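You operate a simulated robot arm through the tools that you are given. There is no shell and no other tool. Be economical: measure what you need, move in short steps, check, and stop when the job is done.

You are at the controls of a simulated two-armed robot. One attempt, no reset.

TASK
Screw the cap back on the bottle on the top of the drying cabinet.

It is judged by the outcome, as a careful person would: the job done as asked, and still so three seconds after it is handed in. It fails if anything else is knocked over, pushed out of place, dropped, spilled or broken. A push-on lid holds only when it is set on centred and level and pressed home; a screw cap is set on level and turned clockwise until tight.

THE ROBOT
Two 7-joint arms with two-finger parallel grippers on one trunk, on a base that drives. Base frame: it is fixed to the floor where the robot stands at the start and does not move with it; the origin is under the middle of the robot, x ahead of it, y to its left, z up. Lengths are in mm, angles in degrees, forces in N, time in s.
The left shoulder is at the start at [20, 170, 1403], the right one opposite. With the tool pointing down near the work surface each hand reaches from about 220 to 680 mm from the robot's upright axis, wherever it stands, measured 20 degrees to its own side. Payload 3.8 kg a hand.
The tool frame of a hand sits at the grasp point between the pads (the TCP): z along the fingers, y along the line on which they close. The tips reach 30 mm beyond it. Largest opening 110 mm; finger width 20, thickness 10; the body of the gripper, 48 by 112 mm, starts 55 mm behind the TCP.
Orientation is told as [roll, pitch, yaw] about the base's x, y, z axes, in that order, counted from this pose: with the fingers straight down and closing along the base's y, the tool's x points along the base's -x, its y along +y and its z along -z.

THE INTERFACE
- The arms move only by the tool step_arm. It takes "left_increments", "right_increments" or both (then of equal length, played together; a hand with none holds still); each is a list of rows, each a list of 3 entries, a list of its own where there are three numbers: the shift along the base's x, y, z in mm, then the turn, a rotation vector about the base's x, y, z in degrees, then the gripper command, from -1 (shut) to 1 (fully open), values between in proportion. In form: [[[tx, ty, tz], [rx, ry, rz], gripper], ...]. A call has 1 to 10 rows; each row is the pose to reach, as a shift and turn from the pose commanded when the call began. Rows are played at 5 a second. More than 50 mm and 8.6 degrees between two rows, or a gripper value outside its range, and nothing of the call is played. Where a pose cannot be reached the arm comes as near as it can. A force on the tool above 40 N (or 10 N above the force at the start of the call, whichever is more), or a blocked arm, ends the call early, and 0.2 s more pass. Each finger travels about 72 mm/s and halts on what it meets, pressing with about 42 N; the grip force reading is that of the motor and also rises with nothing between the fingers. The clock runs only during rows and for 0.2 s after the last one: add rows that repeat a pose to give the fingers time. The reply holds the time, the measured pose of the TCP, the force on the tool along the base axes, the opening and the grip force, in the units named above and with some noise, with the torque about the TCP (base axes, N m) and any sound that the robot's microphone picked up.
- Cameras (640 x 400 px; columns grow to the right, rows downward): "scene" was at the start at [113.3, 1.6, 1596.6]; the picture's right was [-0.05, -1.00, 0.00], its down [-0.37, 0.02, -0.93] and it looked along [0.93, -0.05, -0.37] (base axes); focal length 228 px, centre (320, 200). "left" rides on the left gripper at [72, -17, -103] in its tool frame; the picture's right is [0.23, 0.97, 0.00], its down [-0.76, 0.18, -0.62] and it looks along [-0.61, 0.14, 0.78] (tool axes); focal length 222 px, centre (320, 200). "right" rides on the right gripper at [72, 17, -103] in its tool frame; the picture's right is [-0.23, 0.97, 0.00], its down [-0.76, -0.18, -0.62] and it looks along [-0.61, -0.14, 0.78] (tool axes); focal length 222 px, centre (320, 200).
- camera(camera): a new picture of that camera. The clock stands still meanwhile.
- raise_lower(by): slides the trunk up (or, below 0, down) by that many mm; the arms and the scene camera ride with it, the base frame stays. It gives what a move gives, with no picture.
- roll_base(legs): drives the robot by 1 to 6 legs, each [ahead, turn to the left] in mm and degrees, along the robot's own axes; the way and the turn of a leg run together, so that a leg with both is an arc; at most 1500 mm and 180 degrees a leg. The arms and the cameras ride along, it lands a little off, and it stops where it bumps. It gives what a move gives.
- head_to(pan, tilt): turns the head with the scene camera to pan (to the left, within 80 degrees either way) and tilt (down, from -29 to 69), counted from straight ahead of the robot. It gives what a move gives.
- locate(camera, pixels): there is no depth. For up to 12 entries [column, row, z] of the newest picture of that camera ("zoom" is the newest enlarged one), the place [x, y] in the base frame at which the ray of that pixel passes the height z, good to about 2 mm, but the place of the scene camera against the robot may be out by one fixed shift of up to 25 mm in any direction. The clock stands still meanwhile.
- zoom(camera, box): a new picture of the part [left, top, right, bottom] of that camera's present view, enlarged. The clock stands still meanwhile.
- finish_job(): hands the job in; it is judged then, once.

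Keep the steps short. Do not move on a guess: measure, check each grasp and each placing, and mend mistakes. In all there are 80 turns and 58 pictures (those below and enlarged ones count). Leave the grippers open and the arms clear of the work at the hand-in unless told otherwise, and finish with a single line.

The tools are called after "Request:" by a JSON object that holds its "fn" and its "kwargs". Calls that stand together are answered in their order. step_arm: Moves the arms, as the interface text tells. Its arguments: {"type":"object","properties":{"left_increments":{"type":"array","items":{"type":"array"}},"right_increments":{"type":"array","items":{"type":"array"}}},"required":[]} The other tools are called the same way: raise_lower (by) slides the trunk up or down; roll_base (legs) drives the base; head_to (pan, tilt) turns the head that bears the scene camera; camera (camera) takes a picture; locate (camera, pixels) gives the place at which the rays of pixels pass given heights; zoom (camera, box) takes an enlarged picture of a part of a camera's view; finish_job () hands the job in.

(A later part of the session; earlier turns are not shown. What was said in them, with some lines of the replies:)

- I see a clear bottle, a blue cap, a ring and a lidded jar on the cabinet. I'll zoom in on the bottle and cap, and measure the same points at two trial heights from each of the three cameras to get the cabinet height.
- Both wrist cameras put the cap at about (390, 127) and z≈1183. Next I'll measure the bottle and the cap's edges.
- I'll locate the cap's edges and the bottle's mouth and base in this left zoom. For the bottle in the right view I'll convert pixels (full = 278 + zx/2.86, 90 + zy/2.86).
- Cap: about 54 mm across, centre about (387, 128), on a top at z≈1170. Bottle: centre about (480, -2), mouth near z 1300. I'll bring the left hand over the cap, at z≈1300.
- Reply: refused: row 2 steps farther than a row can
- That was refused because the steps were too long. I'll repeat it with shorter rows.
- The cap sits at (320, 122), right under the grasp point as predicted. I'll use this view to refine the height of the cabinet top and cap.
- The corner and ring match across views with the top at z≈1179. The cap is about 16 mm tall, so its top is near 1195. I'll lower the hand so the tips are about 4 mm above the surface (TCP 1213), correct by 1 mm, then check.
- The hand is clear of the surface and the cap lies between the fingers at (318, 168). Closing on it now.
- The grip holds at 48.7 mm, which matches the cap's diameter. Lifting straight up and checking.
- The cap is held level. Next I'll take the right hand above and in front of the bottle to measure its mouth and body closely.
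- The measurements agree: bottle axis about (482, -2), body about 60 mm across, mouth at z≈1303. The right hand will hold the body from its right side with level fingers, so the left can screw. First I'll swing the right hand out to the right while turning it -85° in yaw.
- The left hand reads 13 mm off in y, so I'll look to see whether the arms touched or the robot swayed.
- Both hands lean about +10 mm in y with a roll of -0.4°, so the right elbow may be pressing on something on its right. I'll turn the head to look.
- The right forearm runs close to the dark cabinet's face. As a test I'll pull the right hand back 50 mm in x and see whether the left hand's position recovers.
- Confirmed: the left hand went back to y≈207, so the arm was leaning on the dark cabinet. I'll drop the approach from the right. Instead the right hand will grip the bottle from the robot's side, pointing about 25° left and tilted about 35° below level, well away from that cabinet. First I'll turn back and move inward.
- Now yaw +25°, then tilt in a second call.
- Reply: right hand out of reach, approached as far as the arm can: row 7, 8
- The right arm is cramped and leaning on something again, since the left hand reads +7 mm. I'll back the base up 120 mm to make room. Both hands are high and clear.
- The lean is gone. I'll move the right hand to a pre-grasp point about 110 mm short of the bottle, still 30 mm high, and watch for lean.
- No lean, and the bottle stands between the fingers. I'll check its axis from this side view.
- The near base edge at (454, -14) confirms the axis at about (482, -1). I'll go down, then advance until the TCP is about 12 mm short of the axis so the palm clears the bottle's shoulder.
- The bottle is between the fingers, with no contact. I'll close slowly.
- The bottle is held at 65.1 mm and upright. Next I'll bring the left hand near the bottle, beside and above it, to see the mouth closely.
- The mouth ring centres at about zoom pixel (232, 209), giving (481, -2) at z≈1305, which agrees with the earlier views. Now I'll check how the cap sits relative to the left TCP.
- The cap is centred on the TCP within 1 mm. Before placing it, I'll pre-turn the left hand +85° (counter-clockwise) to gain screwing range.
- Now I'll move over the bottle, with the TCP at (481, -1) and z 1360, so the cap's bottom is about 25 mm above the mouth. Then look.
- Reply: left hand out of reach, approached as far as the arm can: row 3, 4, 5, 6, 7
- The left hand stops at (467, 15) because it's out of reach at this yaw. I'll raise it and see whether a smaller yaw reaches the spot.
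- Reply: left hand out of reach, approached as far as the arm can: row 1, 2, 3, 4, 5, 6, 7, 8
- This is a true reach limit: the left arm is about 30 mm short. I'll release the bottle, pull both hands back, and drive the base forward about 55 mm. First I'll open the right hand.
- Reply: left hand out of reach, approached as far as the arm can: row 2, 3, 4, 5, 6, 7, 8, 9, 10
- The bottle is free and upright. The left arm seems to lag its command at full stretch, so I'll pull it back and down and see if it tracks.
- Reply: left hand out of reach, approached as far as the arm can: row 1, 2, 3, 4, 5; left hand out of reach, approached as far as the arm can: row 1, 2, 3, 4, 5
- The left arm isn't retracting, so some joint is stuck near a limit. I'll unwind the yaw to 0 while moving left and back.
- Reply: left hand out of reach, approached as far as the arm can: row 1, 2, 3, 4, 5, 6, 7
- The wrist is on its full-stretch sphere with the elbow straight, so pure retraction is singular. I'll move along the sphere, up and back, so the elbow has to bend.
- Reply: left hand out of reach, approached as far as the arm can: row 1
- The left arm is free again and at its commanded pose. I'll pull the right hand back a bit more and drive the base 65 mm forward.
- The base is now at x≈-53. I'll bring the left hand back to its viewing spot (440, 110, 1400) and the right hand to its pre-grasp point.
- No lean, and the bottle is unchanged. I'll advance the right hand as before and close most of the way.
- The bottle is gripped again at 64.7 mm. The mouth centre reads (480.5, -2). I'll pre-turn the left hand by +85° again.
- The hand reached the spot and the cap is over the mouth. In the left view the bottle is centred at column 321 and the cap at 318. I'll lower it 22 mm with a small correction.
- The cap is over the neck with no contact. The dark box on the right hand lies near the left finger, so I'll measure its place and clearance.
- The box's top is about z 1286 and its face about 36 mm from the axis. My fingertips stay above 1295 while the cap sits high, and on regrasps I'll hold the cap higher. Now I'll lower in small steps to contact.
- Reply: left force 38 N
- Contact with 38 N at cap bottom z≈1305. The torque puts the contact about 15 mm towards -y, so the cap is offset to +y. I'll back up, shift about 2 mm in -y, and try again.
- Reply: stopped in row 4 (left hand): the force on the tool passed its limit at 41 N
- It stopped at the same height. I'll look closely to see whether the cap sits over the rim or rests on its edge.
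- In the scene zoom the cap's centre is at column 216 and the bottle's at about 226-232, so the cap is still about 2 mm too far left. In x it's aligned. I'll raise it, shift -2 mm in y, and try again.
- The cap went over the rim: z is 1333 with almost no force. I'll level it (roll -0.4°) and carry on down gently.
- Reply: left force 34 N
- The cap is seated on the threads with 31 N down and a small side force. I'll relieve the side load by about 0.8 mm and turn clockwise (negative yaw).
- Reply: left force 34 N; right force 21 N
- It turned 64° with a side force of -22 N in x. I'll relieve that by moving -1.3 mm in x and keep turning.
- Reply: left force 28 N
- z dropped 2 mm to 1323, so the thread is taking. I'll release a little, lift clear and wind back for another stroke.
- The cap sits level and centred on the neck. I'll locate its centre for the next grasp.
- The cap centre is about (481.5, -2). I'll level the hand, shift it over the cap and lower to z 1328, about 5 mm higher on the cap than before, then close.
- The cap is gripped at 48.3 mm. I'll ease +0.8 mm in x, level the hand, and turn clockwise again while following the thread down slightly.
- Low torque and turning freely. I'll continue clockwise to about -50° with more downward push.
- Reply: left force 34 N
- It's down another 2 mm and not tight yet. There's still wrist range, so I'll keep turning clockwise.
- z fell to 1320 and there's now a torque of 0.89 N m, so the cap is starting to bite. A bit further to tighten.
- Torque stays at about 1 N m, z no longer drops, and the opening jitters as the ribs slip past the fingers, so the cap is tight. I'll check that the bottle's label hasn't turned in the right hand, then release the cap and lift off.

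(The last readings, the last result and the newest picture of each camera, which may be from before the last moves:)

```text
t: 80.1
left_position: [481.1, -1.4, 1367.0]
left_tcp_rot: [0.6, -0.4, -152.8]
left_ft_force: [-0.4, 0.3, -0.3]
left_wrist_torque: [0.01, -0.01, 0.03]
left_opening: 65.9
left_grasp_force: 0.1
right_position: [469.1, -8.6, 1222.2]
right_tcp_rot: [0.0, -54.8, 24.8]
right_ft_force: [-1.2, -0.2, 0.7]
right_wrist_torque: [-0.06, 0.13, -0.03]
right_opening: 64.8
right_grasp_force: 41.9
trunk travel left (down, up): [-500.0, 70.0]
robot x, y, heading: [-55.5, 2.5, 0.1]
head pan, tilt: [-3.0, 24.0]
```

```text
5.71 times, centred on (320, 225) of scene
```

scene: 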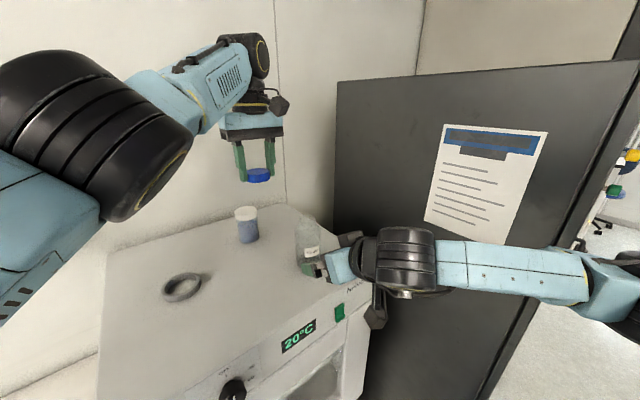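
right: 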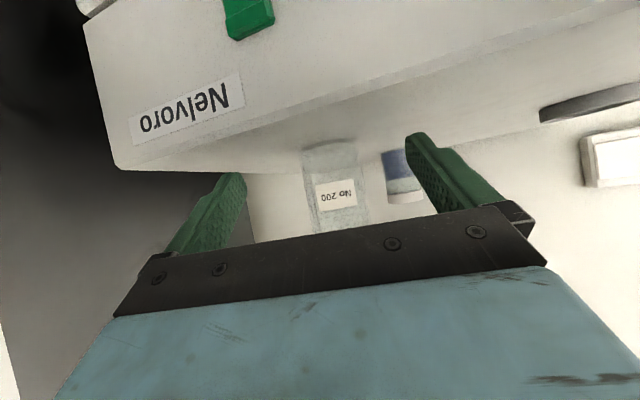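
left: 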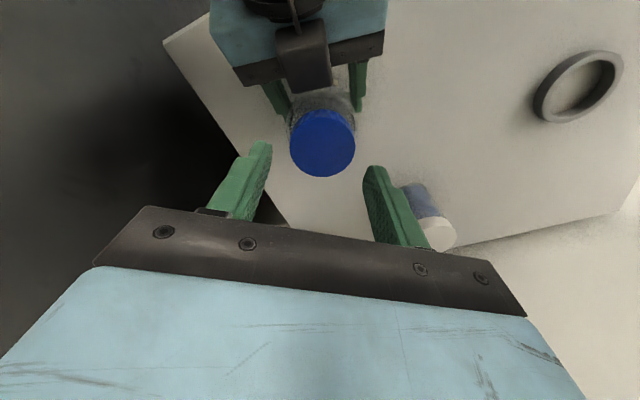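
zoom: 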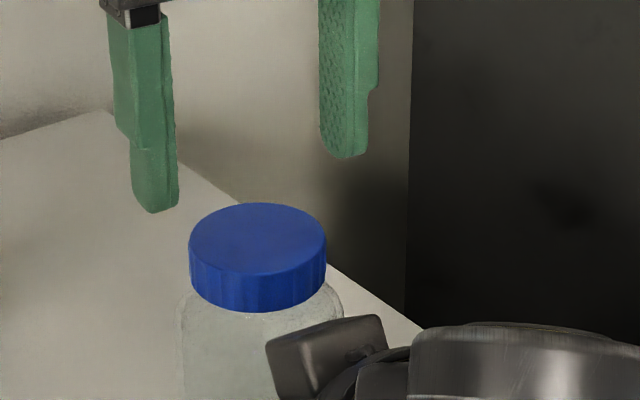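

The bottle turned in the right hand's grip during those last ~40°, at about 1 N m. So cap and bottle were already locked together, and the cap is tight and level. Next I'll raise the left hand away and release and withdraw the right hand.

Request:
{"fn": "step_arm", "kwargs": {"left_increments": [[[0, 0, 20], [0, 0, 0], 0.2], [[0, 10, 40], [0, 0, 0], 0.5], [[-10, 40, 50], [0, 0, 0], 1], [[-25, 75, 55], [0, 0, 0], 1], [[-40, 110, 60], [0, 0, 0], 1], [[-60, 145, 60], [0, 0, 0], 1], [[-60, 145, 60], [0, 0, 0], 1], [[-60, 145, 60], [0, 0, 0], 1], [[-60, 145, 60], [0, 0, 0], 1], [[-60, 145, 60], [0, 0, 0], 1]], "right_increments": [[[0, 0, 0], [0, 0, 0], 0.3], [[0, 0, 0], [0, 0, 0], 0.6], [[0, 0, 0], [0, 0, 0], 1], [[0, 0, 0], [0, 0, 0], 1], [[-20, -9, 0], [0, 0, 0], 1], [[-45, -21, 0], [0, 0, 0], 1], [[-70, -33, 0], [0, 0, 0], 1], [[-100, -47, 0], [0, 0, 0], 1], [[-110, -52, 30], [0, 0, 0], 1], [[-110, -52, 60], [0, 0, 0], 1]]}}

Request:
{"fn": "camera", "kwargs": {"camera": "scene"}}

Request:
{"fn": "zoom", "kwargs": {"camera": "right", "box": [230, 80, 430, 240]}}

```text
t: 82.3
left_position: [419.7, 143.6, 1426.7]
left_tcp_rot: [0.4, -0.5, -152.9]
left_ft_force: [-0.5, 0.8, 0.6]
left_wrist_torque: [-0.01, -0.02, 0.01]
left_opening: 110.2
left_grasp_force: 0.1
right_position: [360.6, -62.0, 1279.5]
right_tcp_rot: [0.0, -54.7, 24.7]
right_ft_force: [-0.1, 0.4, 0.6]
right_wrist_torque: [0.0, 0.0, -0.02]
right_opening: 110.2
right_grasp_force: 0.1
trunk travel left (down, up): [-500.0, 70.0]
robot x, y, heading: [-57.4, 0.2, -0.1]
head pan, tilt: [-3.0, 24.0]
```

```text
5 pictures are left
```

scene: 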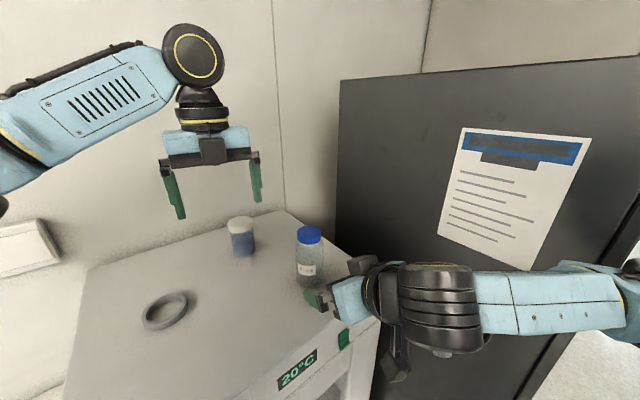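

```text
2.50 times, centred on (330, 160) of right
```

zoom: 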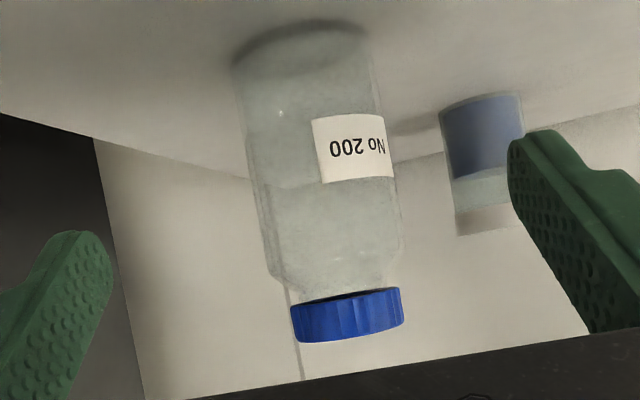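

The bottle stands upright with the cap seated level, both grippers are open and clear, and the jar and ring haven't moved. I'm handing the job in.

Request:
{"fn": "finish_job", "kwargs": {}}

```text
The job is handed in.
```

The cap is screwed onto the bottle: it sits level and was turned clockwise until it held tight at about 1 N m; the bottle stands where it was, turned about 40° in the grip.
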